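You operate a simulated robot arm through the tools that you are given. There is no shell and no other tool. Be economical: measure what you need, move in short steps, check, and stop when the job is done.

The job below is to be done with a simulated two-armed robot. You get a single attempt, and the scene is never put back.

Task
Empty and rack the dotted mug, then drain the basin and seat the strainer.
Fine: tip it into the basin; plug on the worktop; strainer on the plug hole once the water is gone. Set down upright: what you pick out.

The check looks at the end state, three seconds after you hand in, the way a careful person would. Anything else that was tipped, shoved, dropped, spilled or broken makes it a failure.

Robot
Two 6-joint arms with fingered hands on one trunk that stands fixed in place. Base frame: the origin is at the foot of the trunk, x ahead of it, y to its left, z up. Readings come in mm, degrees, newtons and seconds.
The left shoulder is at [20, 157, 829], the right one opposite. With the tool pointing down near the work surface each hand reaches from about 360 to 840 mm from the base axis, measured 20 degrees to its own side. Payload 4.1 kg a hand.
Tool frame (each hand has its own): the origin (TCP) lies between the finger pads and is the grasp point; the fingertips stand 33 mm ahead of it; z points along the fingers, y is the line along which they close. The gripper opens to 112 mm. The gripper's body begins 39 mm behind the TCP. The gripper is a hand of 4 fingers: y runs from the thumb to the fingers, the wrist lies at [-16, -118, -200] in the tool frame, and closing takes about 1.5 s.
Orientation is told as [roll, pitch, yaw] about the base's x, y, z axes, in that order, counted from this pose: with the fingers straight down and the wrist toward the robot, the tool's x, y and z point along [0, 1, 0], [1, 0, 0] and [0, 0, -1] of the base frame.

Tools
- The arms move only by the tool drive_tool. It takes "left_motion", "right_motion" or both (then of equal length, played together; a hand with none holds still); each is a list that holds one entry, the list of rows, each a list of 6 numbers: the shift along the base's x, y, z in mm, then the turn, a rotation vector about the base's x, y, z in degrees. In form: [[[x, y, z, rx, ry, rz], ...]]. A call has 1 to 20 rows; each row shifts and turns the commanded pose from where the row before left it. "left_hand" and "right_hand" are, for a hand that has rows, the opening in per cent of the stroke, from 0 (shut) to 100 (fully open), set as the call begins (left out, the last holds). A row lasts 0.2 s, in which the tool goes at most 50 mm and 8.6 degrees; a call with a longer step from one row to the next is refused whole, and so is a gripper value outside its range. A pose out of reach is approached as far as the arm can. The call stops where the force on the tool passes 40 N (or 10 N more than at its start, if that is more) or the arm is blocked; 0.2 s more then pass. Each finger travels about 72 mm/s and halts on what it meets, pressing with about 31 N; the grip force reading is that of the motor and also rises with nothing between the fingers. The clock runs only during rows and for 0.2 s after the last one: add rows that do not move to give the fingers time. The reply holds the time, the measured pose of the TCP, the force on the tool along the base axes, the opening and the grip force, in the units named above and with some noise, with the torque about the TCP (base axes, N m) and any sound that the robot's microphone picked up.
- Cameras (640 x 400 px; columns grow to the right, rows downward): "scene" is now at [56, 16, 1461.6]; the picture's right is [0.18, -0.98, 0.00], its down [-0.57, -0.10, -0.82] and it looks along [0.80, 0.15, -0.58] (base axes); focal length 356 px, centre (320, 200). "left" rides on the left gripper at [-66, -89, -130] in its tool frame; the picture's right is [-0.79, -0.29, 0.54], its down [0.55, -0.71, 0.44] and it looks along [0.26, 0.64, 0.72] (tool axes); focal length 247 px, centre (320, 200). "right" rides on the right gripper at [66, -89, -130] in its tool frame; the picture's right is [-0.79, 0.29, -0.54], its down [-0.55, -0.71, 0.44] and it looks along [-0.26, 0.64, 0.72] (tool axes); focal length 247 px, centre (320, 200).
- snapshot(camera): a new picture of that camera. No time passes.
- finger_targets(index, middle, ring, thumb_bend, thumb_turn, hand): sets how far each is bent, from 0 (flat) to 100 (curled in); at 30 the hand is open as for a grip, at 70 the pads meet at the TCP. One left out holds its place. A second passes; each finger stops where it meets its share of the squeeze, and holds until it gets a number again. A gripper value or a shape takes the hand back. It gives what a move gives, with no picture; readings hold the bend of each and the force on the fingers (four entries, about 0 where the hand has none), thumb and palm. thumb_turn goes from beside the hand (0) to across from the fingers (100), as for a grip.
- hand_shape(shape, hand): the hand has 4 fingers and takes this shape, open, in about a second: jaw (thumb against the fingers, like two jaws); tri (thumb and two fingers); tip (a fingertip pinch); poke (one finger out to press); point (the index stretched); flat (the hand flat); cup (the hand cupped); fist (a fist). The gripper value then closes the fingers along that shape, each until it touches; the sizes above hold for jaw. It gives what a move gives, with no picture.
- turn_head(pan, tilt): turns the head with the scene camera to pan (to the left, within 86 degrees either way) and tilt (down, from -29 to 69), counted from straight ahead of the robot. It gives what a move gives.
- measure_at(camera, pixels): there is no depth. For up to 12 entries [column, row, z] of the newest picture of that camera ("zoom" is the newest enlarged one), the place [x, y] in the base frame at which the ray of that pixel passes the height z, good to about 2 mm. No time passes.
- close_up(camera, box): a new picture of the part [left, top, right, bottom] of that camera's present view, enlarged. No time passes.
- hand_in(): hands the job in; it is judged then, once.

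Keep the steps short. Do not move on a guess: measure, check each grasp and each placing, and mend mistakes. In all there are 80 turns and 48 pictures (those below and enlarged ones count). Leave the grippers open and the arms clear of the work at the hand-in unless told otherwise, and finish with a single line.

The tools are called after "Request:" as a command line: name --argument value ..., lists and objects as JSON in quotes. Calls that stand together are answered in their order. drive_tool: Moves the arms, as the interface text tells. Its arguments: {"type":"object","properties":{"left_motion":{"type":"array","items":{"type":"array","items":{"type":"array","items":{"type":"number"}}}},"left_hand":{"type":"number"},"right_motion":{"type":"array","items":{"type":"array","items":{"type":"array","items":{"type":"number"}}}},"right_hand":{"type":"number"}},"required":[]} The other tools are called the same way: hand_shape (shape, hand) gives the hand a shape; finger_targets (index, middle, ring, thumb_bend, thumb_turn, hand) moves the fingers one by one; turn_head (pan, tilt) turns the head that bears the scene camera; snapshot (camera) takes a picture; measure_at (camera, pixels) gives the place at which the rays of pixels pass given heights; close_up (camera, box) takes an enlarged picture of a part of a camera's view; hand_in () hands the job in.

At the start:

```text
time: 0.0
left_ee_pos: [374.2, 274.9, 1186.2]
left_tcp_rot: [0.1, 0.0, 9.8]
left_contact_force: [-0.9, -0.3, 0.0]
left_wrist_torque: [0.02, 0.02, 0.0]
left_grip_width: 111.5
left_grip_force: 0.1
left_shape: jaw
left_bend: [30.0, 30.0, 30.0, 30.0, 98.0]
left_finger forces: [0.0, 0.0, 0.1, 0.1, 0.1, 0.0]
right_ee_pos: [445.7, -127.6, 1197.7]
right_tcp_rot: [0.0, 0.0, 9.8]
right_contact_force: [-0.2, -1.3, -0.1]
right_wrist_torque: [-0.02, -0.01, 0.03]
right_grip_width: 111.6
right_grip_force: 0.0
right_shape: jaw
right_bend: [30.0, 30.0, 30.0, 30.0, 98.0]
right_finger forces: [0.0, 0.0, 0.1, 0.1, 0.0, 0.0]
head pan, tilt: [10.3, 35.4]
```

scene: 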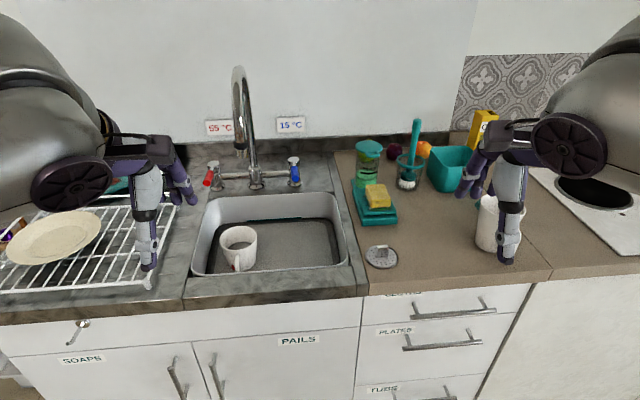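
right: 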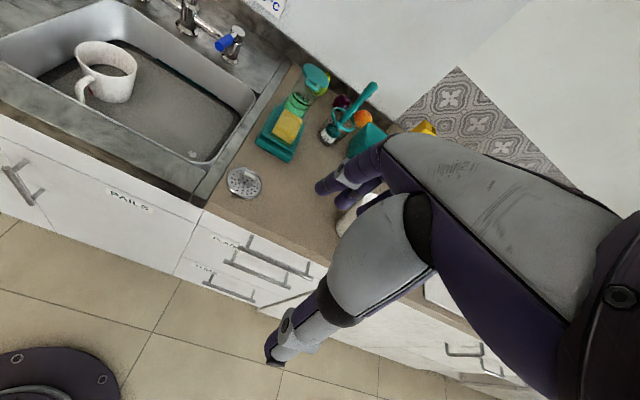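
left: 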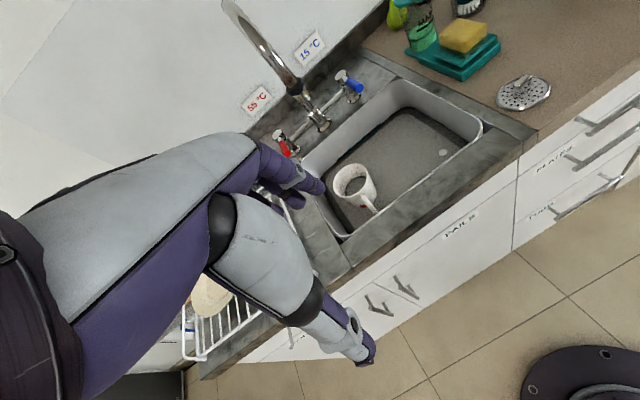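

I see one mug standing in the basin near (238,248), another white object at (487,222) behind the right hand, and the strainer at (382,256). I'll take closer looks before moving.

Request:
close_up --camera "scene" --box '[170, 150, 410, 300]'

Request:
close_up --camera "scene" --box '[340, 100, 580, 280]'

Request:
close_up --camera "left" --box '[280, 60, 560, 250]'

```text
2.67 times, centred on (290, 225) of scene
```

zoom: 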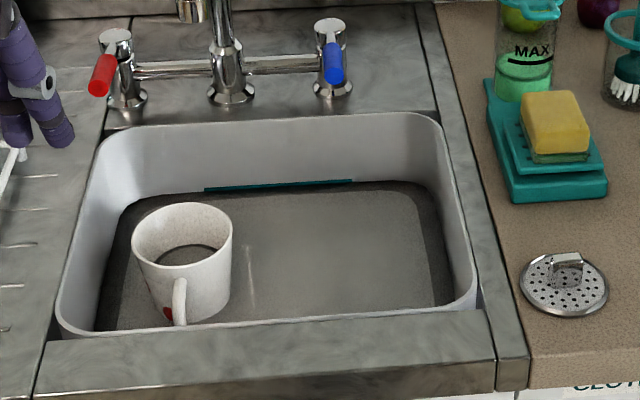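

```text
2.22 times, centred on (460, 190) of scene
```

zoom: 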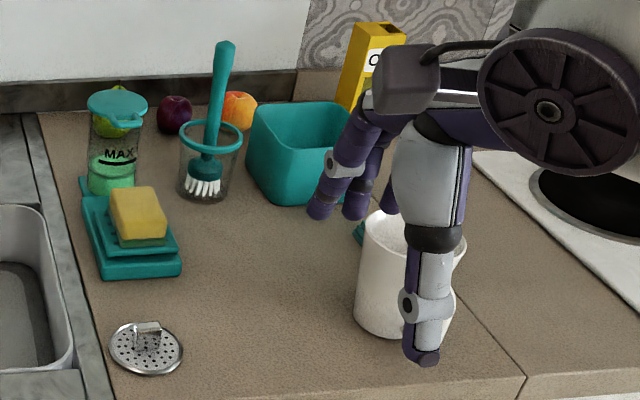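

```text
2.11 times, centred on (420, 155) of left
```

zoom: 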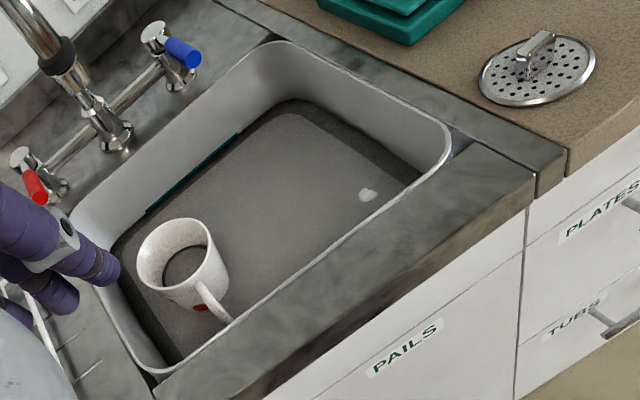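

Only one mug is visible so far, with a red dot. The arms cover the rack and the worktop, so I'll move both up and outward in free air and look left.

Request:
drive_tool --left_motion '[[[-20, 30, 20, 0, 0, 0], [-20, 40, 20, 0, 0, 0], [-20, 40, 20, 0, 0, 0], [-20, 40, 20, 0, 0, 0]]]' --right_motion '[[[-30, -30, 10, 0, 0, 0], [-30, -40, 10, 0, 0, 0], [-30, -40, 10, 0, 0, 0], [-30, -40, 10, 0, 0, 0]]]'

Request:
turn_head --pan 30 --tilt 42

Request:
snapshot --camera "scene"

```text
refused: row 2 steps farther than a row can; nothing moved
```

```text
time: 0.8
left_ee_pos: [373.6, 275.2, 1186.8]
left_tcp_rot: [0.1, 0.0, 9.8]
left_contact_force: [0.0, 0.7, 1.0]
left_wrist_torque: [0.0, -0.01, 0.01]
left_grip_width: 111.7
left_grip_force: 0.1
left_shape: jaw
left_bend: [30.0, 30.0, 30.0, 30.0, 98.0]
left_finger forces: [0.1, 0.0, 0.0, 0.0, 0.1, 0.0]
right_ee_pos: [445.4, -127.4, 1198.4]
right_tcp_rot: [0.0, 0.0, 9.9]
right_contact_force: [0.0, -0.6, 0.1]
right_wrist_torque: [0.0, 0.03, 0.04]
right_grip_width: 111.6
right_grip_force: 0.0
right_shape: jaw
right_bend: [30.0, 30.0, 30.0, 30.0, 98.0]
right_finger forces: [0.0, 0.0, 0.0, 0.0, 0.0, 0.1]
head pan, tilt: [30.0, 42.0]
```

```text
41 pictures are left
```

scene: 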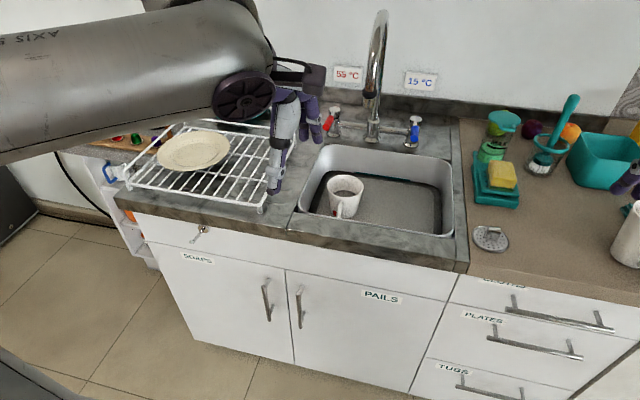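

The rack at (200,165) holds a plate on its left; its right half is free. The mug in the basin is the only mug. I'll find the counter height by intersecting rays from several cameras on the strainer, the mug rim and the rack.

Request:
measure_at --camera "scene" --pixels '[[490, 238, 850], [490, 238, 900], [490, 238, 950], [346, 184, 850], [346, 184, 900], [346, 184, 800], [465, 262, 900], [265, 210, 900], [265, 210, 950]]'

Request:
measure_at --camera "left" --pixels '[[523, 93, 850], [523, 93, 900], [523, 93, 950], [353, 184, 850], [353, 184, 900], [353, 184, 800]]'

Request:
measure_at --camera "right" --pixels '[[244, 182, 850], [244, 182, 900], [244, 182, 950], [106, 60, 850], [106, 60, 900], [106, 60, 800]]'

```text
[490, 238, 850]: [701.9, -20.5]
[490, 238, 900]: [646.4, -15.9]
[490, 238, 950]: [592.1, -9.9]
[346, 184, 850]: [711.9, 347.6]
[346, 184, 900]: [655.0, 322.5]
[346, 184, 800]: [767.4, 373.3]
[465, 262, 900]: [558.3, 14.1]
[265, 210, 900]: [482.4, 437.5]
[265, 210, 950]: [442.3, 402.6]
```

```text
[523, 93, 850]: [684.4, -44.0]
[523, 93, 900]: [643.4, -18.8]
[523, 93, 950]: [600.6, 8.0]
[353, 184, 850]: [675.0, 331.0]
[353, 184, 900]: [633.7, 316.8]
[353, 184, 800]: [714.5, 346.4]
```

```text
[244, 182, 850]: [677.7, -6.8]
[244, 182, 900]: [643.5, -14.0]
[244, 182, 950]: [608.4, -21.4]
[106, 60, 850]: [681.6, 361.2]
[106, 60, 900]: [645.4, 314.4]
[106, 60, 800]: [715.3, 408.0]
```

The counter is at about z 900 (all three rays agree on the strainer at (645,-16)). Now I'll take tighter enlargements of the mug and the pale spot in the basin, for exact features.

Request:
close_up --camera "left" --box '[310, 90, 490, 240]'

Request:
close_up --camera "scene" --box '[290, 140, 470, 252]'

Request:
close_up --camera "right" --box '[50, 20, 270, 200]'

```text
2.67 times, centred on (400, 165) of left
```

zoom: 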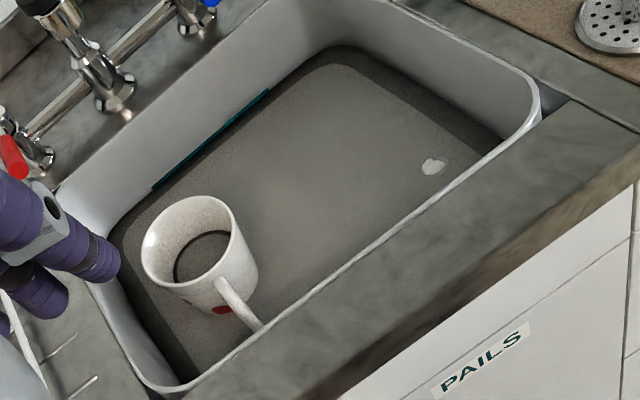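

```text
3.56 times, centred on (380, 196) of scene
```

zoom: 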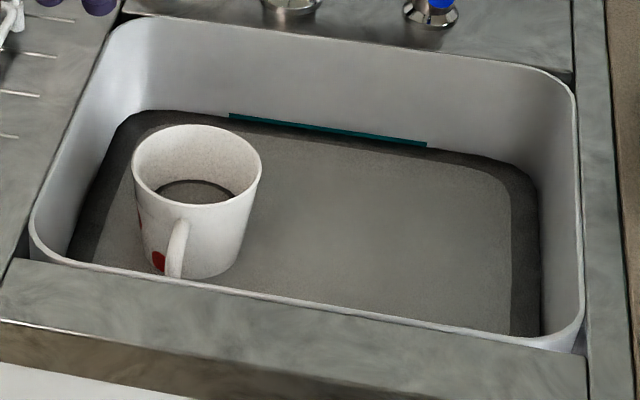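

```text
2.22 times, centred on (160, 110) of right
```

zoom: 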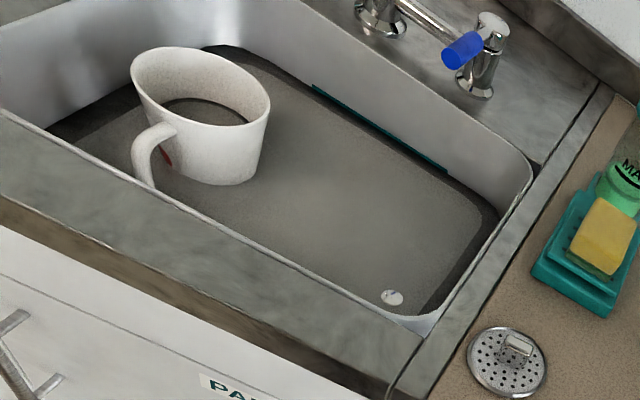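

The pale spot at left (442.7,152.6), right (192.4,153.7) looks like the plug's handle. I'll triangulate it, plus the rim centre, the basin edges and the water surface.

Request:
measure_at --camera "left" --pixels '[[442.7, 152.6, 900], [442.7, 152.6, 800], [442.7, 152.6, 750], [350.6, 180, 900], [350.6, 180, 850], [350.6, 180, 800], [481, 128, 905], [343, 235, 905], [308, 163, 905], [402, 88, 905]]'

Request:
measure_at --camera "right" --pixels '[[192.4, 153.7, 900], [192.4, 153.7, 800], [192.4, 153.7, 750], [106, 58.6, 900], [106, 58.6, 850], [106, 58.6, 800]]'

Request:
measure_at --camera "scene" --pixels '[[345.4, 186.2, 900], [345.4, 186.2, 850], [345.4, 186.2, 800], [299, 207, 905], [323, 145, 905], [450, 160, 905], [453, 234, 905]]'

```text
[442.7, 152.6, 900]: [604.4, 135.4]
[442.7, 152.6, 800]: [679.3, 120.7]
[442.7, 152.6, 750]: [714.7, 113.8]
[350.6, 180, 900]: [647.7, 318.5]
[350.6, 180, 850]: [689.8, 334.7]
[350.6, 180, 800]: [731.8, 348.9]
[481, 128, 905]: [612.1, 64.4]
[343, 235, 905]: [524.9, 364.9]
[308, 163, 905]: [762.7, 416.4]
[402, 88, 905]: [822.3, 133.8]
```

```text
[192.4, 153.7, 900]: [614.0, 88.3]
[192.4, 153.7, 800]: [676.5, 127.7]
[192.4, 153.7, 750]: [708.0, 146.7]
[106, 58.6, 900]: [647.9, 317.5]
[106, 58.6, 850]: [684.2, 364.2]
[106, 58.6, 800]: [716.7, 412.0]
```

```text
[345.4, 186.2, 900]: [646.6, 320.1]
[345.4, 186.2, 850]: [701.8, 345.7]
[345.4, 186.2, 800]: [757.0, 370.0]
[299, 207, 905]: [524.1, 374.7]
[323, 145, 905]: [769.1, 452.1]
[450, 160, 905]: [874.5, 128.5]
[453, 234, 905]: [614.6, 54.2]
```

The mug rim is at z≈900 with its centre at (647,318). The plug knob is near (671,122,811). The basin is turned about 16°, and the faucet spout overhangs it. I'll look at the faucet and the rack more closely before bringing a hand near.

Request:
close_up --camera "scene" --box '[300, 0, 460, 160]'

Request:
close_up --camera "scene" --box '[100, 100, 320, 237]'

```text
2.50 times, centred on (380, 80) of scene
```

zoom: 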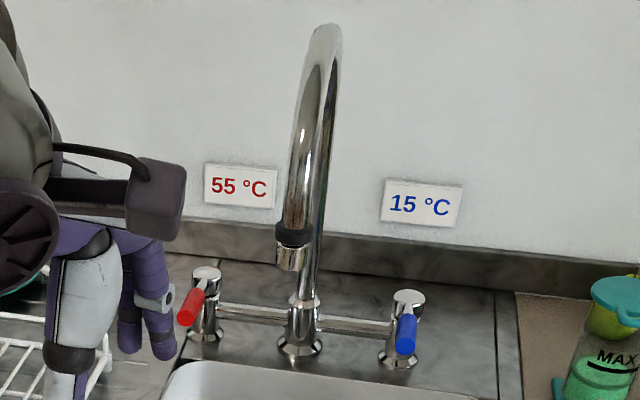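

```text
2.91 times, centred on (210, 168) of scene
```

zoom: 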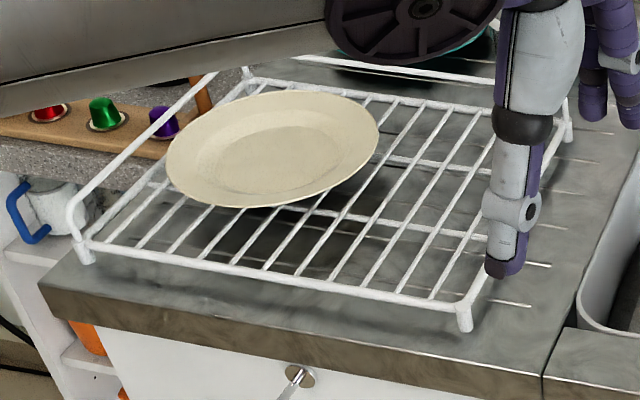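

Request:
measure_at --camera "scene" --pixels '[[369.2, 94.4, 1000], [369.2, 94.4, 1050], [369.2, 94.4, 1100], [259.8, 212, 900], [258.8, 204, 900], [258.8, 204, 940], [296, 137, 940], [129, 182, 940], [233, 157, 940], [195, 178, 930], [290, 142, 900]]'

Request:
measure_at --camera "left" --pixels '[[296.8, 88.6, 1000], [296.8, 88.6, 1050], [296.8, 88.6, 1100]]'

```text
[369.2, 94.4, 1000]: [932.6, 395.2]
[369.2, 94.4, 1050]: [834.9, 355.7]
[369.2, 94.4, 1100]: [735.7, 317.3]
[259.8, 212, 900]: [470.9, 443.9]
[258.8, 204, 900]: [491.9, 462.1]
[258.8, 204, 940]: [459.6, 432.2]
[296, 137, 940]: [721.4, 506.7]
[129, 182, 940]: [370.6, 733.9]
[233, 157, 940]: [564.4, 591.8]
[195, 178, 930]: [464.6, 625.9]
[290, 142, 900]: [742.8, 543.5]
```

```text
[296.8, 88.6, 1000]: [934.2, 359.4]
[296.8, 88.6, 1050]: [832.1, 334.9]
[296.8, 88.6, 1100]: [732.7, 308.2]
```

The spout tip is at about (735,312,1080–1100), so I must stay clear of it. The rack deck is at z≈925 with its front-right corner at about (471,444). I'll first test in free air whether the left hand can be yawed to 75°, with the grip line beside the handle.

Request:
drive_tool --left_motion '[[[30, -10, -4, 0, 0, 8.15], [30, -10, -4, 0, 0, 8.15], [30, -10, -4, 0, 0, 8.15], [30, -10, -4, 0, 0, 8.15], [30, -10, -4, 0, 0, 8.15], [30, -10, -4, 0, 0, 8.15], [30, -10, -4, 0, 0, 8.15], [30, -10, -4, 0, 0, 8.15], [0, 0, 0, 0, 0, 0], [0, 0, 0, 0, 0, 0]]]'

```text
time: 3.0
left_ee_pos: [603.7, 196.3, 1145.9]
left_tcp_rot: [0.0, 0.0, 75.0]
left_contact_force: [-0.1, 0.5, 0.3]
left_wrist_torque: [-0.02, -0.01, 0.04]
left_grip_width: 111.8
left_grip_force: 0.0
left_shape: jaw
left_bend: [30.0, 30.0, 30.0, 30.0, 98.0]
left_finger forces: [0.1, 0.0, 0.0, 0.0, 0.0, 0.0]
left hand out of reach, approached as far as the arm can: row 8
right_ee_pos: [445.7, -127.8, 1197.5]
right_tcp_rot: [0.1, 0.0, 9.8]
right_contact_force: [-0.1, 0.5, -0.2]
right_wrist_torque: [0.02, 0.04, 0.02]
right_grip_width: 111.8
right_grip_force: 0.0
right_shape: jaw
right_bend: [30.0, 30.0, 30.0, 30.0, 98.0]
right_finger forces: [0.0, 0.1, 0.1, 0.0, 0.0, 0.1]
head pan, tilt: [30.0, 42.0]
```

Yaw 75° works, at the edge of reach at this height. Now I'll test the pouring tilt over the basin (z 1060) with the empty hand.

Request:
drive_tool --left_motion '[[[5, -2, -30, 0, 0, 0], [5, -2, -30, 0, 0, 0], [5, -2, -26, 0, 0, 0], [5, 0, 0, -2.1, -7.7, 0], [5, 0, 0, -2.1, -7.7, 0], [5, 0, 0, -2.1, -7.7, 0], [5, 0, 0, -2.1, -7.7, 0], [5, 0, 0, -2.1, -7.7, 0], [5, 0, 0, -2.1, -7.7, 0], [5, 0, 0, -2.1, -7.7, 0], [5, 0, 0, -2.1, -7.7, 0], [5, 0, 0, -2.1, -7.7, 0], [5, 0, 0, -2.1, -7.7, 0], [5, 0, 0, -2.1, -7.7, 0], [0, 0, 0, -2.1, -7.7, 0], [0, 0, 0, -2.1, -7.7, 0], [0, 0, 0, 0, 0, 0]]]'

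Request:
snapshot --camera "scene"

```text
time: 6.6
left_ee_pos: [846.7, 188.9, 1269.2]
left_tcp_rot: [-99.8, 0.2, 74.7]
left_contact_force: [-0.6, 0.2, 0.2]
left_wrist_torque: [-0.02, 0.01, 0.01]
left_grip_width: 111.5
left_grip_force: 0.1
left_shape: jaw
left_bend: [30.0, 30.0, 30.0, 30.0, 98.0]
left_finger forces: [0.0, 0.1, 0.0, 0.1, 0.1, 0.0]
left hand out of reach, approached as far as the arm can: row 9, 10, 11, 12, 13, 14, 16
right_ee_pos: [445.7, -127.8, 1197.8]
right_tcp_rot: [0.0, 0.0, 9.7]
right_contact_force: [-0.8, 0.2, -0.1]
right_wrist_torque: [-0.01, -0.01, 0.03]
right_grip_width: 111.6
right_grip_force: 0.1
right_shape: jaw
right_bend: [30.0, 30.0, 30.0, 30.0, 98.0]
right_finger forces: [0.1, 0.0, 0.1, 0.1, 0.1, 0.1]
head pan, tilt: [30.0, 42.0]
```

```text
35 pictures are left
```

scene: 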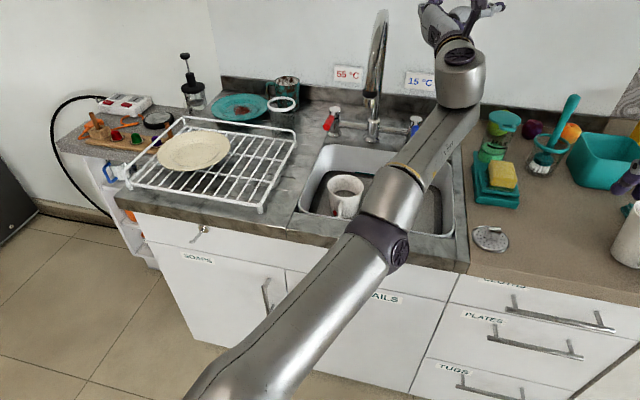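

That tilt pushed the arm out of reach: the hand went up to (847,189,1269) instead, without touching anything. I'll reverse the same path and try tilting to the side instead.

Request:
drive_tool --left_motion '[[[0, 0, 0, 2.1, 7.7, 0], [0, 0, 0, 2.1, 7.7, 0], [-5, 0, 0, 2.1, 7.7, 0], [-5, 0, 0, 2.1, 7.7, 0], [-5, 0, 0, 2.1, 7.7, 0], [-5, 0, 0, 2.1, 7.7, 0], [-5, 0, 0, 2.1, 7.7, 0], [-5, 0, 0, 2.1, 7.7, 0], [-5, 0, 0, 2.1, 7.7, 0], [-5, 0, 0, 2.1, 7.7, 0], [-5, 0, 0, 2.1, 7.7, 0], [-5, 0, 0, 2.1, 7.7, 0], [-5, 0, 0, 2.1, 7.7, 0], [0, 0, 0, 0, 0, 0]]]'

```text
time: 9.6
left_ee_pos: [605.5, 184.1, 1129.0]
left_tcp_rot: [0.2, 0.1, 74.9]
left_contact_force: [0.1, -0.1, 0.0]
left_wrist_torque: [-0.03, -0.01, 0.01]
left_grip_width: 111.5
left_grip_force: 0.0
left_shape: jaw
left_bend: [30.0, 30.0, 30.0, 30.0, 98.0]
left_finger forces: [0.0, 0.1, 0.0, 0.0, 0.0, 0.0]
left hand out of reach, approached as far as the arm can: row 2, 3, 4, 5, 6, 7, 8, 9, 10, 11, 12, 13
right_ee_pos: [446.0, -127.8, 1199.2]
right_tcp_rot: [0.0, 0.0, 9.9]
right_contact_force: [0.2, -0.3, 0.2]
right_wrist_torque: [-0.05, -0.05, 0.0]
right_grip_width: 111.6
right_grip_force: 0.1
right_shape: jaw
right_bend: [30.0, 30.0, 30.0, 30.0, 98.0]
right_finger forces: [0.0, 0.0, 0.0, 0.1, 0.1, 0.0]
head pan, tilt: [30.0, 42.0]
```

Back at (605,184,1129). Now I'll test tilting to the right about the other horizontal axis (thumb on top, wrist above left), low over the right part of the basin and away from the spout.

Request:
drive_tool --left_motion '[[[10, -15, -25, 0, 0, 0], [10, -15, -25, 0, 0, 0], [10, -15, -25, 0, 0, 0], [0, 0, 0, -7.7, 2.1, 0], [0, 0, 0, -7.7, 2.1, 0], [0, 0, 0, -7.7, 2.1, 0], [0, 0, 0, -7.7, 2.1, 0], [0, 0, 0, -7.7, 2.1, 0], [0, 0, 0, -7.7, 2.1, 0], [0, 0, 0, 0, 0, 0]]]'

```text
time: 11.8
left_ee_pos: [610.4, 138.1, 1047.8]
left_tcp_rot: [0.3, 48.1, 75.1]
left_contact_force: [-0.3, -0.6, -0.1]
left_wrist_torque: [-0.02, 0.0, -0.03]
left_grip_width: 112.0
left_grip_force: 0.1
left_shape: jaw
left_bend: [30.0, 30.0, 30.0, 30.0, 98.0]
left_finger forces: [0.1, 0.1, 0.0, 0.0, 0.0, 0.0]
left hand out of reach, approached as far as the arm can: row 5, 6, 9
right_ee_pos: [446.8, -127.9, 1199.0]
right_tcp_rot: [0.0, 0.0, 9.8]
right_contact_force: [-0.3, 0.5, -0.1]
right_wrist_torque: [0.01, 0.0, 0.01]
right_grip_width: 111.8
right_grip_force: 0.1
right_shape: jaw
right_bend: [30.0, 30.0, 30.0, 30.0, 98.0]
right_finger forces: [0.0, 0.0, 0.0, 0.0, 0.0, 0.0]
head pan, tilt: [30.0, 42.0]
```

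Tilt 48° was reached with only marginal limits (wrist high). I'll lower the hand a little and continue the tilt.

Request:
drive_tool --left_motion '[[[0, 0, -20, 0, 0, 0], [0, 0, -20, 0, 0, 0], [5, 0, 0, -7.7, 2.1, 0], [5, 0, 0, -7.7, 2.1, 0], [5, 0, 0, -7.7, 2.1, 0], [5, 0, 0, -7.7, 2.1, 0], [5, 0, 0, -7.7, 2.1, 0], [0, 0, 0, -7.7, 2.1, 0], [0, 0, 0, -7.7, 2.1, 0], [0, 0, 0, 0, 0, 0]]]'

Request:
snapshot --camera "scene"

```text
time: 14.0
left_ee_pos: [604.5, 132.9, 990.3]
left_tcp_rot: [178.7, 76.0, -106.6]
left_contact_force: [-0.3, 0.2, -0.8]
left_wrist_torque: [0.02, -0.02, -0.01]
left_grip_width: 112.0
left_grip_force: 0.0
left_shape: jaw
left_bend: [30.0, 30.0, 30.0, 30.0, 98.0]
left_finger forces: [0.0, 0.0, 0.1, 0.1, 0.0, 0.0]
left hand out of reach, approached as far as the arm can: row 5, 7, 9
right_ee_pos: [446.6, -128.4, 1198.2]
right_tcp_rot: [0.1, 0.0, 9.8]
right_contact_force: [-0.2, -0.2, 0.2]
right_wrist_torque: [-0.01, 0.03, 0.0]
right_grip_width: 111.8
right_grip_force: 0.1
right_shape: jaw
right_bend: [30.0, 30.0, 30.0, 30.0, 98.0]
right_finger forces: [0.0, 0.0, 0.1, 0.0, 0.0, 0.1]
head pan, tilt: [30.0, 42.0]
```

```text
34 pictures are left
```

scene: 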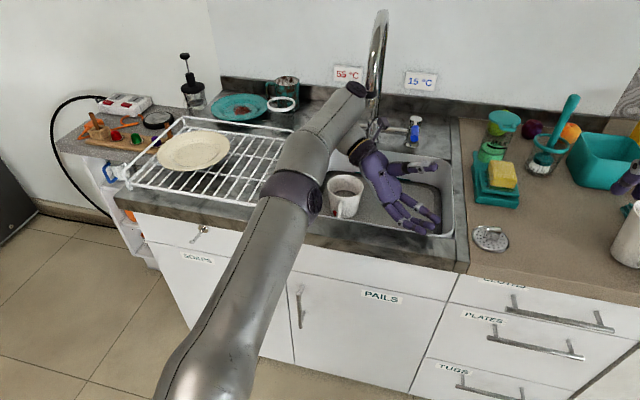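

The tilt of 104° is feasible. The hand is at x 604; I'd like it about 30 mm further in over the basin. I'll nudge it and see whether the arm follows.

Request:
drive_tool --left_motion '[[[10, 0, -5, 0, 0, 0], [10, 0, -5, 0, 0, 0], [10, 0, -5, 0, 0, 0], [0, 0, 0, 0, 0, 0]]]'

```text
time: 15.0
left_ee_pos: [614.4, 130.7, 987.5]
left_tcp_rot: [179.2, 76.2, -106.1]
left_contact_force: [-0.7, -0.2, 0.2]
left_wrist_torque: [0.0, 0.02, 0.0]
left_grip_width: 112.2
left_grip_force: 0.1
left_shape: jaw
left_bend: [30.0, 30.0, 30.0, 30.0, 98.0]
left_finger forces: [0.0, 0.0, 0.1, 0.0, 0.0, 0.1]
left hand out of reach, approached as far as the arm can: row 2, 3
right_ee_pos: [445.2, -127.1, 1198.4]
right_tcp_rot: [0.0, 0.0, 9.7]
right_contact_force: [-0.2, 0.4, -0.6]
right_wrist_torque: [0.05, 0.01, -0.04]
right_grip_width: 111.9
right_grip_force: 0.1
right_shape: jaw
right_bend: [30.0, 30.0, 30.0, 30.0, 98.0]
right_finger forces: [0.1, 0.1, 0.0, 0.1, 0.0, 0.1]
head pan, tilt: [30.0, 42.0]
```

The wrist sits forward of the TCP in this pose, close to the spout. With a grasp yaw of about 105° (exactly across the handle) the wrist falls back. I'll turn 30° more about the vertical and then push x again.

Request:
drive_tool --left_motion '[[[0, 0, 0, 0, 0, 7.5], [0, 0, 0, 0, 0, 7.5], [0, 0, 0, 0, 0, 7.5], [0, 0, 0, 0, 0, 7.5], [10, 0, 0, 0, 0, 0], [10, 0, 0, 0, 0, 0], [10, 0, 0, 0, 0, 0], [10, 0, 0, 0, 0, 0], [0, 0, 0, 0, 0, 0]]]'

```text
time: 17.0
left_ee_pos: [654.0, 131.4, 986.3]
left_tcp_rot: [179.0, 76.2, -76.3]
left_contact_force: [0.0, 0.2, 0.5]
left_wrist_torque: [-0.02, -0.04, -0.04]
left_grip_width: 111.7
left_grip_force: 0.0
left_shape: jaw
left_bend: [30.0, 30.0, 30.0, 30.0, 98.0]
left_finger forces: [0.0, 0.0, 0.0, 0.1, 0.0, 0.0]
right_ee_pos: [445.7, -128.1, 1197.7]
right_tcp_rot: [0.0, 0.0, 9.9]
right_contact_force: [0.2, -0.1, 0.3]
right_wrist_torque: [0.02, 0.05, 0.01]
right_grip_width: 111.7
right_grip_force: 0.2
right_shape: jaw
right_bend: [30.0, 30.0, 30.0, 30.0, 98.0]
right_finger forces: [0.1, 0.0, 0.1, 0.1, 0.2, 0.0]
head pan, tilt: [30.0, 42.0]
```

The pour pose is confirmed: (654,131,986) at yaw 105°, tilt 104°. Now I'll untilt the empty hand while lowering it a little to z≈950.

Request:
drive_tool --left_motion '[[[0, 0, -3, 7.7, 2.1, 0], [0, 0, -3, 7.7, 2.1, 0], [0, 0, -3, 7.7, 2.1, 0], [0, 0, -3, 7.7, 2.1, 0], [0, 0, -3, 7.7, 2.1, 0], [0, 0, -3, 7.7, 2.1, 0], [0, 0, -3, 7.7, 2.1, 0], [0, 0, -3, 7.7, 2.1, 0], [0, 0, -3, 7.7, 2.1, 0], [0, 0, -3, 7.7, 2.1, 0], [0, 0, -2, 7.7, 2.1, 0], [0, 0, -2, 7.7, 2.1, 0], [0, 0, -2, 7.7, 2.1, 0], [0, 0, 0, 0, 0, 0]]]'

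Request:
snapshot --camera "left"

```text
time: 20.0
left_ee_pos: [620.5, 135.1, 937.9]
left_tcp_rot: [0.4, -0.1, 105.6]
left_contact_force: [1.0, 1.1, 0.0]
left_wrist_torque: [0.03, -0.02, 0.03]
left_grip_width: 112.0
left_grip_force: 0.0
left_shape: jaw
left_bend: [30.0, 30.0, 30.0, 30.0, 98.0]
left_finger forces: [0.0, 0.1, 0.0, 0.0, 0.0, 0.0]
left hand out of reach, approached as far as the arm can: row 10, 11, 12, 13
right_ee_pos: [446.6, -128.2, 1198.1]
right_tcp_rot: [0.0, 0.0, 9.8]
right_contact_force: [0.5, -0.1, 0.7]
right_wrist_torque: [0.01, 0.03, 0.0]
right_grip_width: 111.4
right_grip_force: 0.0
right_shape: jaw
right_bend: [30.0, 30.0, 30.0, 30.0, 98.0]
right_finger forces: [0.0, 0.0, 0.0, 0.0, 0.0, 0.0]
head pan, tilt: [30.0, 42.0]
```

```text
33 pictures are left
```

left: 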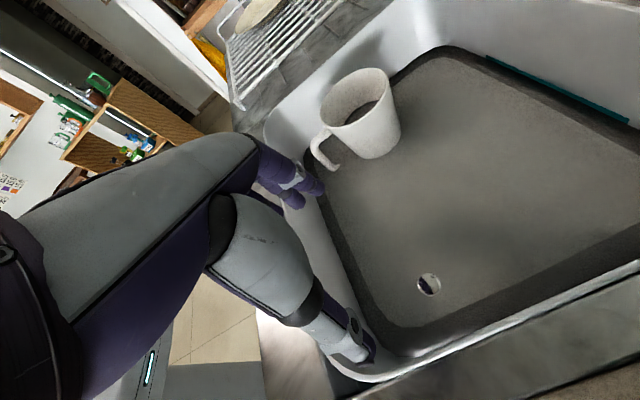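

The plug with a round metal knob is at (430,284) and the mug's handle faces the front wall. Now I'll carry the open hand over the mug, keeping the fingertips above the rim (z≈952).

Request:
drive_tool --left_motion '[[[0, 15, 7, 0, 0, 0], [0, 20, 7, 0, 0, 0], [0, 25, 0, 0, 0, 0], [3, 25, 0, 0, 0, 0], [4, 25, 0, 0, 0, 0], [5, 25, 0, 0, 0, 0], [5, 25, 0, 0, 0, 0], [5, 15, 0, 0, 0, 0], [5, 8, 0, 0, 0, 0], [0, 0, 0, 0, 0, 0]]]'

Request:
snapshot --camera "left"

Request:
snapshot --camera "scene"

```text
time: 22.2
left_ee_pos: [646.9, 320.1, 952.5]
left_tcp_rot: [0.6, -0.1, 105.6]
left_contact_force: [-0.1, -0.7, 1.0]
left_wrist_torque: [0.01, 0.04, -0.03]
left_grip_width: 111.8
left_grip_force: 0.1
left_shape: jaw
left_bend: [30.0, 30.0, 30.0, 30.0, 98.0]
left_finger forces: [0.1, 0.0, 0.0, 0.1, 0.0, 0.0]
right_ee_pos: [446.3, -128.3, 1197.2]
right_tcp_rot: [0.0, 0.0, 9.8]
right_contact_force: [0.3, 0.2, -0.2]
right_wrist_torque: [-0.01, 0.0, 0.01]
right_grip_width: 111.8
right_grip_force: 0.0
right_shape: jaw
right_bend: [30.0, 30.0, 30.0, 30.0, 98.0]
right_finger forces: [0.0, 0.1, 0.0, 0.1, 0.0, 0.0]
head pan, tilt: [30.0, 42.0]
```

```text
32 pictures are left
```

left: 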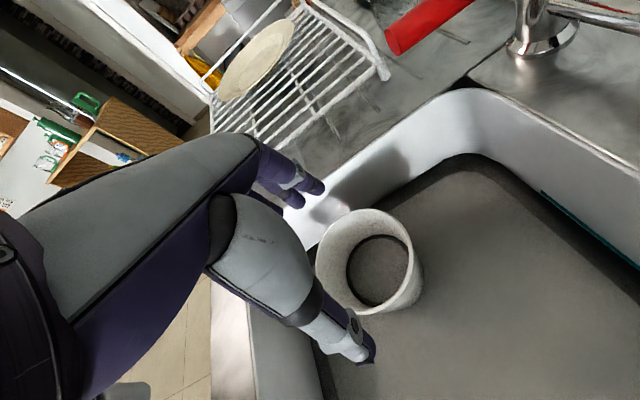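

```text
31 pictures are left
```

scene: 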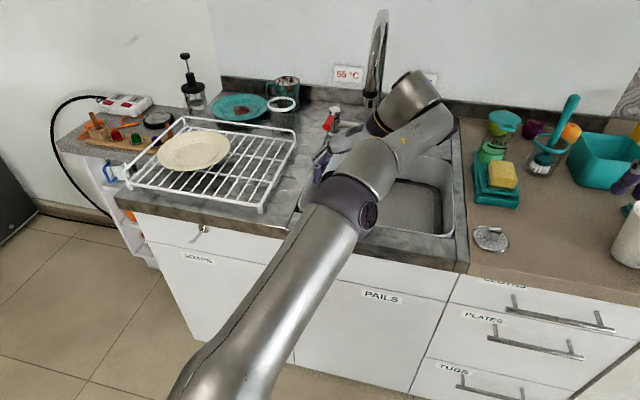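

The hand is over the mug. I'll check the rim in the left view (ellipse about (315–413, 208–315)) against the TCP position before descending.

Request:
measure_at --camera "left" --pixels '[[364, 261, 900], [316, 263, 900], [412, 255, 900], [364, 208, 900], [364, 314, 900]]'

```text
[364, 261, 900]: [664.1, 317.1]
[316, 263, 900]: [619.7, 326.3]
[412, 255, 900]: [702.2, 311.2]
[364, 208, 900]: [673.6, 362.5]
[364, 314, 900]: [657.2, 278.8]
```

This gives a centre near x 662, versus 647 from earlier. I'll enlarge to settle it.

Request:
close_up --camera "left" --box '[280, 180, 460, 340]'

```text
2.50 times, centred on (370, 260) of left
```

zoom: 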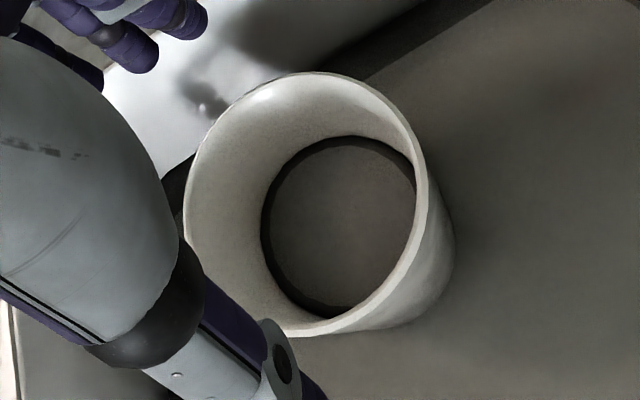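

Request:
measure_at --camera "zoom" --pixels '[[184, 215, 900], [428, 190, 900], [310, 72, 900], [310, 336, 900], [306, 204, 900], [306, 204, 880], [306, 204, 860]]'

```text
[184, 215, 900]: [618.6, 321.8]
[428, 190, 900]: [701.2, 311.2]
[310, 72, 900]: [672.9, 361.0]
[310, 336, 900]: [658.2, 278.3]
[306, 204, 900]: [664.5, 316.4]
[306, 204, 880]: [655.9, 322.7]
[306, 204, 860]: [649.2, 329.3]
```

The rim centre differs by 15 mm in x between views. I'll check calibration with a fixed point, the rack's back-right corner, visible in both the left view (385,76) and the scene view.

Request:
close_up --camera "scene" --box '[230, 100, 470, 250]'

Request:
measure_at --camera "left" --pixels '[[381, 70, 925], [381, 70, 940], [388, 78, 900], [533, 50, 905]]'

```text
2.67 times, centred on (350, 175) of scene
```

zoom: 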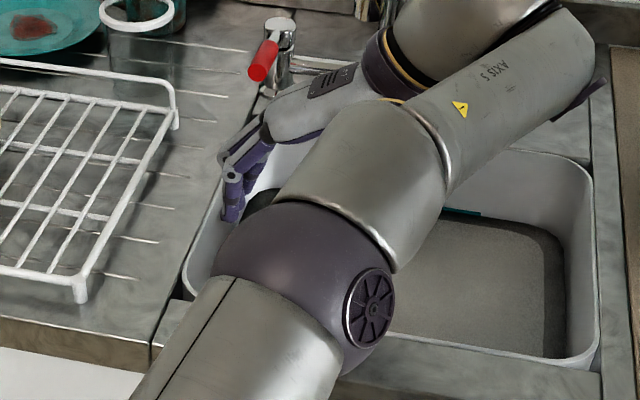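

```text
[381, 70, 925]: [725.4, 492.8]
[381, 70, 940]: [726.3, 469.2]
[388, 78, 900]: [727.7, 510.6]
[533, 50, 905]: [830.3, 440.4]
```

Request:
measure_at --camera "zoom" --pixels '[[177, 127, 900], [177, 115, 925], [80, 285, 925], [80, 300, 900], [278, 88, 900]]'

Request:
close_up --camera "left" --box '[200, 0, 600, 120]'

```text
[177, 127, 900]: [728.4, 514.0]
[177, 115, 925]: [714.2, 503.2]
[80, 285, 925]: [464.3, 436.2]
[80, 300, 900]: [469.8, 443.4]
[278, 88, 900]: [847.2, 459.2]
```

```text
1.60 times, centred on (400, 60) of left
```

zoom: 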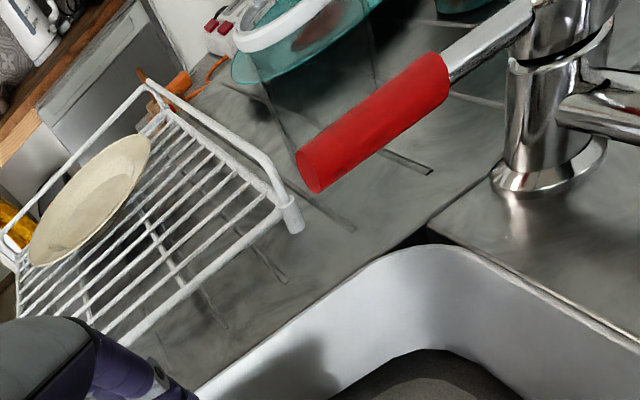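

The fixed point agrees within 4 mm, so calibration is good. Intersecting all four views now puts the rim at z≈890 and its centre at (657,323). I'll shift the hand there and descend in small steps to z≈862.

Request:
drive_tool --left_motion '[[[5, 1, 0, 0, 0, 0], [5, 2, -5, 0, 0, 0], [0, 0, -15, 0, 0, 0], [0, 0, -15, 0, 0, 0], [0, 0, -10, 0, 0, 0], [0, 0, -10, 0, 0, 0], [0, 0, -10, 0, 0, 0], [0, 0, 0, 0, 0, 0]]]' --left_hand 100

Request:
snapshot --camera "left"

```text
time: 24.0
left_ee_pos: [646.7, 320.0, 886.9]
left_tcp_rot: [0.5, 0.0, 105.6]
left_contact_force: [0.3, 0.4, 1.0]
left_wrist_torque: [-0.01, -0.02, -0.02]
left_grip_width: 112.0
left_grip_force: 0.0
left_shape: jaw
left_bend: [30.0, 30.0, 30.0, 30.0, 98.0]
left_finger forces: [0.0, 0.0, 0.0, 0.0, 0.0, 0.0]
left hand out of reach, approached as far as the arm can: row 1, 2
right_ee_pos: [445.7, -128.3, 1198.3]
right_tcp_rot: [0.0, 0.0, 9.9]
right_contact_force: [-0.3, -0.2, -0.3]
right_wrist_torque: [-0.01, 0.0, 0.04]
right_grip_width: 112.0
right_grip_force: 0.1
right_shape: jaw
right_bend: [30.0, 30.0, 30.0, 30.0, 98.0]
right_finger forces: [0.1, 0.0, 0.1, 0.0, 0.1, 0.1]
head pan, tilt: [30.0, 42.0]
```

```text
27 pictures are left
```

left: 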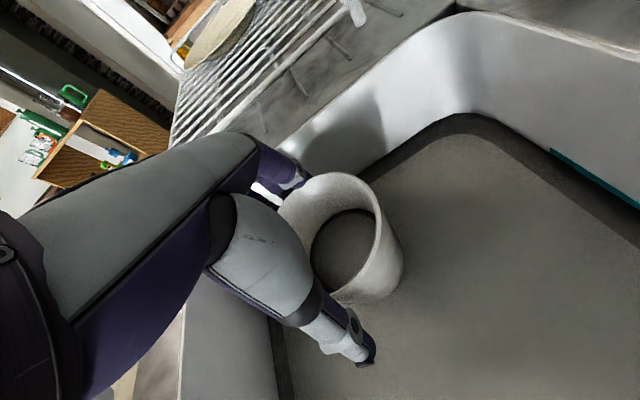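

The fingers straddle the mug, but the x shift was out of reach higher up. I'll shift now at this lower height, then go down.

Request:
drive_tool --left_motion '[[[4, 1, 0, 0, 0, 0], [4, 1, 0, 0, 0, 0], [3, 1, -5, 0, 0, 0], [0, 0, -10, 0, 0, 0], [0, 0, -10, 0, 0, 0], [0, 0, 0, 0, 0, 0]]]'

Request:
close_up --camera "left" --box '[220, 120, 460, 380]'

```text
time: 25.4
left_ee_pos: [657.4, 324.1, 863.3]
left_tcp_rot: [0.2, 0.0, 105.8]
left_contact_force: [0.3, 3.9, 17.3]
left_wrist_torque: [0.01, -0.13, 0.09]
left_grip_width: 111.9
left_grip_force: 0.1
left_shape: jaw
left_bend: [29.0, 30.0, 30.0, 30.0, 98.0]
left_finger forces: [9.5, 0.1, 0.0, 0.0, 6.9, 0.0]
right_ee_pos: [446.3, -127.8, 1197.2]
right_tcp_rot: [0.0, 0.0, 9.8]
right_contact_force: [0.2, 1.0, 0.8]
right_wrist_torque: [-0.01, 0.01, 0.02]
right_grip_width: 111.9
right_grip_force: 0.2
right_shape: jaw
right_bend: [30.0, 30.0, 30.0, 30.0, 98.0]
right_finger forces: [0.0, 0.0, 0.0, 0.0, 0.1, 0.0]
head pan, tilt: [30.0, 42.0]
```

```text
1.54 times, centred on (340, 250) of left
```

zoom: 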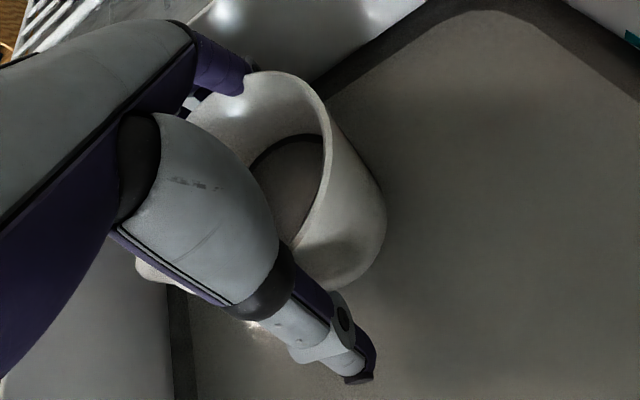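

There is a 17 N upward push, with the index finger and thumb touching something. I'll back up 6 mm to see whether it clears.

Request:
drive_tool --left_motion '[[[0, 0, 0, 0, 0, 0], [0, 0, 6, 0, 0, 0], [0, 0, 0, 0, 0, 0]]]'

Request:
snapshot --camera "scene"

```text
time: 26.2
left_ee_pos: [655.2, 321.8, 866.0]
left_tcp_rot: [0.7, 0.1, 105.6]
left_contact_force: [-0.3, 2.5, -0.4]
left_wrist_torque: [0.02, -0.01, 0.02]
left_grip_width: 111.9
left_grip_force: 0.1
left_shape: jaw
left_bend: [29.0, 30.0, 30.0, 29.0, 97.0]
left_finger forces: [4.2, 0.0, 0.0, 0.0, 2.0, 0.0]
right_ee_pos: [445.8, -128.1, 1198.8]
right_tcp_rot: [0.0, 0.1, 9.8]
right_contact_force: [0.6, 0.7, 0.1]
right_wrist_torque: [-0.01, -0.02, 0.02]
right_grip_width: 111.7
right_grip_force: 0.1
right_shape: jaw
right_bend: [30.0, 30.0, 30.0, 30.0, 98.0]
right_finger forces: [0.0, 0.0, 0.0, 0.0, 0.0, 0.0]
head pan, tilt: [30.0, 42.0]
```

```text
25 pictures are left
```

scene: 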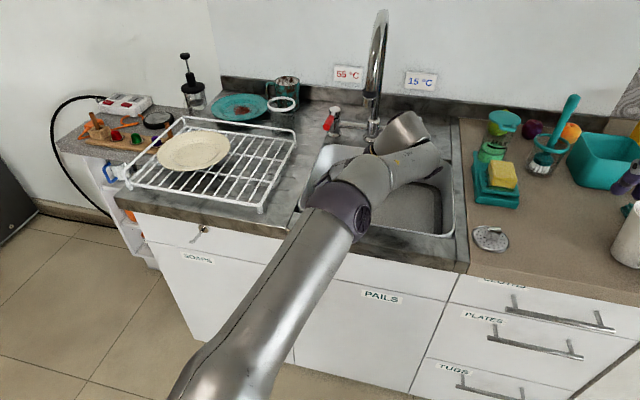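

Vertical force is gone; a light sideways touch remains. The mug is between thumb and fingers, so I'll close now.

Request:
drive_tool --left_motion '[[[0, 0, 0, 0, 0, 0], [0, 0, 0, 0, 0, 0], [0, 0, 0, 0, 0, 0], [0, 0, 0, 0, 0, 0], [0, 0, 0, 0, 0, 0], [0, 0, 0, 0, 0, 0], [0, 0, 0, 0, 0, 0], [0, 0, 0, 0, 0, 0], [0, 0, 0, 0, 0, 0]]]' --left_hand 0

Request:
snapshot --camera "left"

```text
time: 28.2
left_ee_pos: [656.5, 322.6, 867.5]
left_tcp_rot: [0.5, 0.0, 105.5]
left_contact_force: [-1.2, 1.0, 0.2]
left_wrist_torque: [0.15, 0.08, 0.01]
left_grip_width: 58.3
left_grip_force: 31.1
left_shape: jaw
left_bend: [76.0, 49.0, 50.0, 64.0, 99.0]
left_finger forces: [15.3, 19.3, 0.3, 0.0, 35.2, 0.0]
right_ee_pos: [445.3, -128.2, 1197.4]
right_tcp_rot: [-0.1, 0.1, 9.9]
right_contact_force: [-0.1, 0.1, 0.1]
right_wrist_torque: [-0.01, 0.0, 0.01]
right_grip_width: 111.9
right_grip_force: 0.2
right_shape: jaw
right_bend: [30.0, 30.0, 30.0, 30.0, 98.0]
right_finger forces: [0.0, 0.1, 0.0, 0.0, 0.0, 0.1]
head pan, tilt: [30.0, 42.0]
```

```text
24 pictures are left
```

left: 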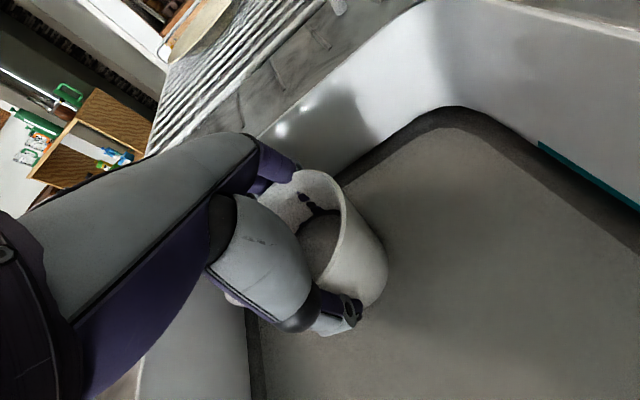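

Grip force is up, but the width is 58 mm and I see something purple inside the mug near (315,205). I'll look closer.

Request:
close_up --camera "left" --box '[230, 140, 400, 340]'

```text
2.00 times, centred on (315, 240) of left
```

zoom: 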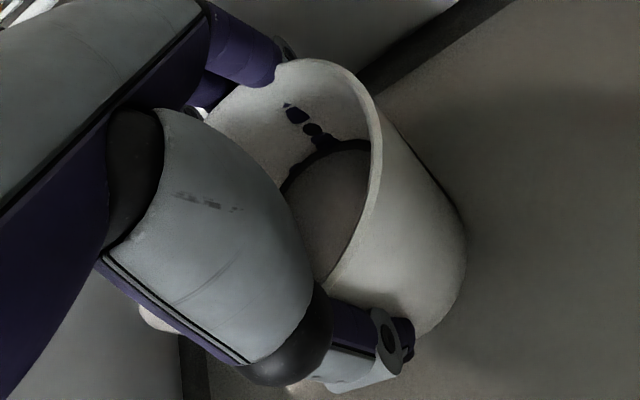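

The dark patches are the finger pads just showing through the wall; thumb and fingers press from outside and the handle is free. I'll lift slowly and see whether the mug comes along.

Request:
drive_tool --left_motion '[[[0, 0, 6, 0, 0, 0], [0, 0, 8, 0, 0, 0], [-1, 0, 10, 0, 0, 0], [-2, 0, 10, 0, 0, 0], [-3, 0, 10, 0, 0, 0], [-4, 0, 10, 0, 0, 0], [0, 0, 0, 0, 0, 0]]]'

Request:
snapshot --camera "left"

```text
time: 29.8
left_ee_pos: [647.8, 324.5, 919.3]
left_tcp_rot: [0.5, 0.0, 105.7]
left_contact_force: [-0.2, -0.6, -5.2]
left_wrist_torque: [0.05, -0.08, -0.01]
left_grip_width: 57.8
left_grip_force: 31.0
left_shape: jaw
left_bend: [76.0, 49.0, 50.0, 64.0, 99.0]
left_finger forces: [15.5, 19.0, 0.3, 0.0, 35.0, 0.0]
right_ee_pos: [446.7, -128.2, 1198.7]
right_tcp_rot: [0.0, 0.1, 9.8]
right_contact_force: [-0.5, 0.1, -0.5]
right_wrist_torque: [0.01, 0.01, 0.0]
right_grip_width: 111.9
right_grip_force: 0.1
right_shape: jaw
right_bend: [30.0, 30.0, 30.0, 30.0, 98.0]
right_finger forces: [0.0, 0.0, 0.1, 0.0, 0.0, 0.0]
head pan, tilt: [30.0, 42.0]
```

```text
22 pictures are left
```

left: 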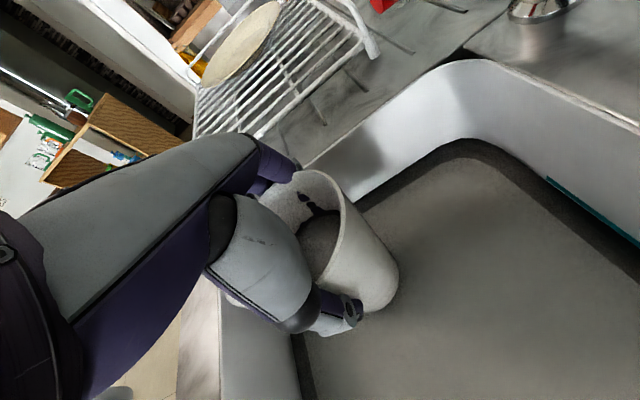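

The mug is held firmly (5.2 N). I'll raise it until its base clears the basin edge.

Request:
drive_tool --left_motion '[[[-3, -1, 8, 0, 0, 0], [-4, -2, 10, 0, 0, 0], [-4, -2, 10, 0, 0, 0], [-4, -2, 10, 0, 0, 0], [-4, -2, 10, 0, 0, 0], [-4, -2, 10, 0, 0, 0], [-4, -2, 10, 0, 0, 0], [0, 0, 0, 0, 0, 0]]]'

Request:
snapshot --camera "scene"

```text
time: 31.6
left_ee_pos: [620.4, 311.6, 989.1]
left_tcp_rot: [0.5, 0.0, 105.6]
left_contact_force: [0.9, 0.6, -5.7]
left_wrist_torque: [0.05, -0.01, 0.0]
left_grip_width: 57.9
left_grip_force: 30.6
left_shape: jaw
left_bend: [76.0, 49.0, 50.0, 64.0, 99.0]
left_finger forces: [15.5, 19.0, 0.2, 0.0, 35.1, 0.1]
right_ee_pos: [445.6, -128.6, 1197.5]
right_tcp_rot: [0.1, 0.0, 9.8]
right_contact_force: [-0.4, 0.1, -0.1]
right_wrist_torque: [0.04, 0.02, 0.0]
right_grip_width: 111.9
right_grip_force: 0.0
right_shape: jaw
right_bend: [30.0, 30.0, 30.0, 30.0, 98.0]
right_finger forces: [0.0, 0.0, 0.0, 0.0, 0.0, 0.0]
head pan, tilt: [30.0, 42.0]
```

```text
21 pictures are left
```

scene: 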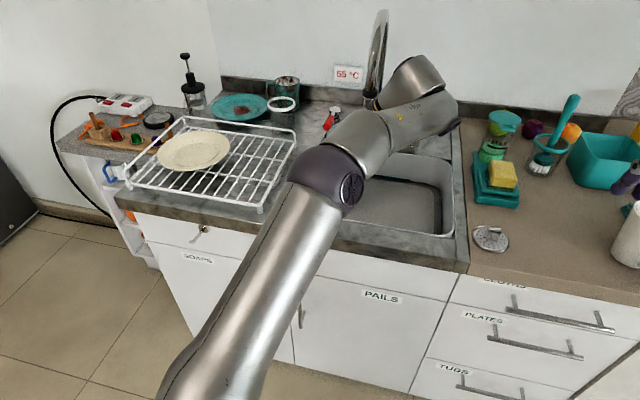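

Now I'll move sideways over the right half of the basin, still upright.

Request:
drive_tool --left_motion '[[[-1, -15, 0, 0, 0, 0], [-1, -20, 0, 0, 0, 0], [-2, -25, 0, 0, 0, 0], [-2, -25, 0, 0, 0, 0], [-2, -25, 0, 0, 0, 0], [-2, -20, 0, 0, 0, 0], [0, 0, 0, 0, 0, 0]]]'

```text
time: 33.2
left_ee_pos: [610.6, 179.7, 991.7]
left_tcp_rot: [0.5, 0.0, 105.6]
left_contact_force: [0.2, -0.1, -6.0]
left_wrist_torque: [0.02, -0.06, 0.03]
left_grip_width: 57.8
left_grip_force: 31.7
left_shape: jaw
left_bend: [76.0, 49.0, 50.0, 64.0, 99.0]
left_finger forces: [15.5, 19.0, 0.2, 0.0, 34.8, 0.0]
right_ee_pos: [446.5, -127.9, 1197.9]
right_tcp_rot: [-0.1, 0.0, 9.9]
right_contact_force: [0.2, 0.8, -0.1]
right_wrist_torque: [-0.02, 0.01, -0.02]
right_grip_width: 111.5
right_grip_force: 0.1
right_shape: jaw
right_bend: [30.0, 30.0, 30.0, 30.0, 98.0]
right_finger forces: [0.0, 0.0, 0.1, 0.1, 0.0, 0.0]
head pan, tilt: [30.0, 42.0]
```

No limit was hit. I'll begin a gentle tilt (24°) while moving inward in x; the liquid stands low in the mug.

Request:
drive_tool --left_motion '[[[6, -6, 0, -7.7, -2.1, 0], [10, -6, 0, -7.7, -2.1, 0], [10, -6, 0, -7.7, -2.1, 0], [10, 0, 0, 0, 0, 0], [0, 0, 0, 0, 0, 0]]]'

```text
time: 34.4
left_ee_pos: [637.9, 163.2, 984.9]
left_tcp_rot: [0.6, 24.0, 105.7]
left_contact_force: [-0.8, -0.1, -6.1]
left_wrist_torque: [0.12, -0.02, 0.03]
left_grip_width: 57.8
left_grip_force: 31.5
left_shape: jaw
left_bend: [76.0, 49.0, 50.0, 64.0, 99.0]
left_finger forces: [16.6, 19.1, 0.3, 0.0, 33.7, 0.0]
left hand out of reach, approached as far as the arm can: row 4
right_ee_pos: [445.9, -127.9, 1197.3]
right_tcp_rot: [0.0, 0.0, 9.8]
right_contact_force: [-0.2, 0.5, -0.2]
right_wrist_torque: [-0.01, 0.01, 0.0]
right_grip_width: 111.8
right_grip_force: 0.0
right_shape: jaw
right_bend: [30.0, 30.0, 30.0, 30.0, 98.0]
right_finger forces: [0.0, 0.0, 0.1, 0.1, 0.0, 0.0]
head pan, tilt: [30.0, 42.0]
```

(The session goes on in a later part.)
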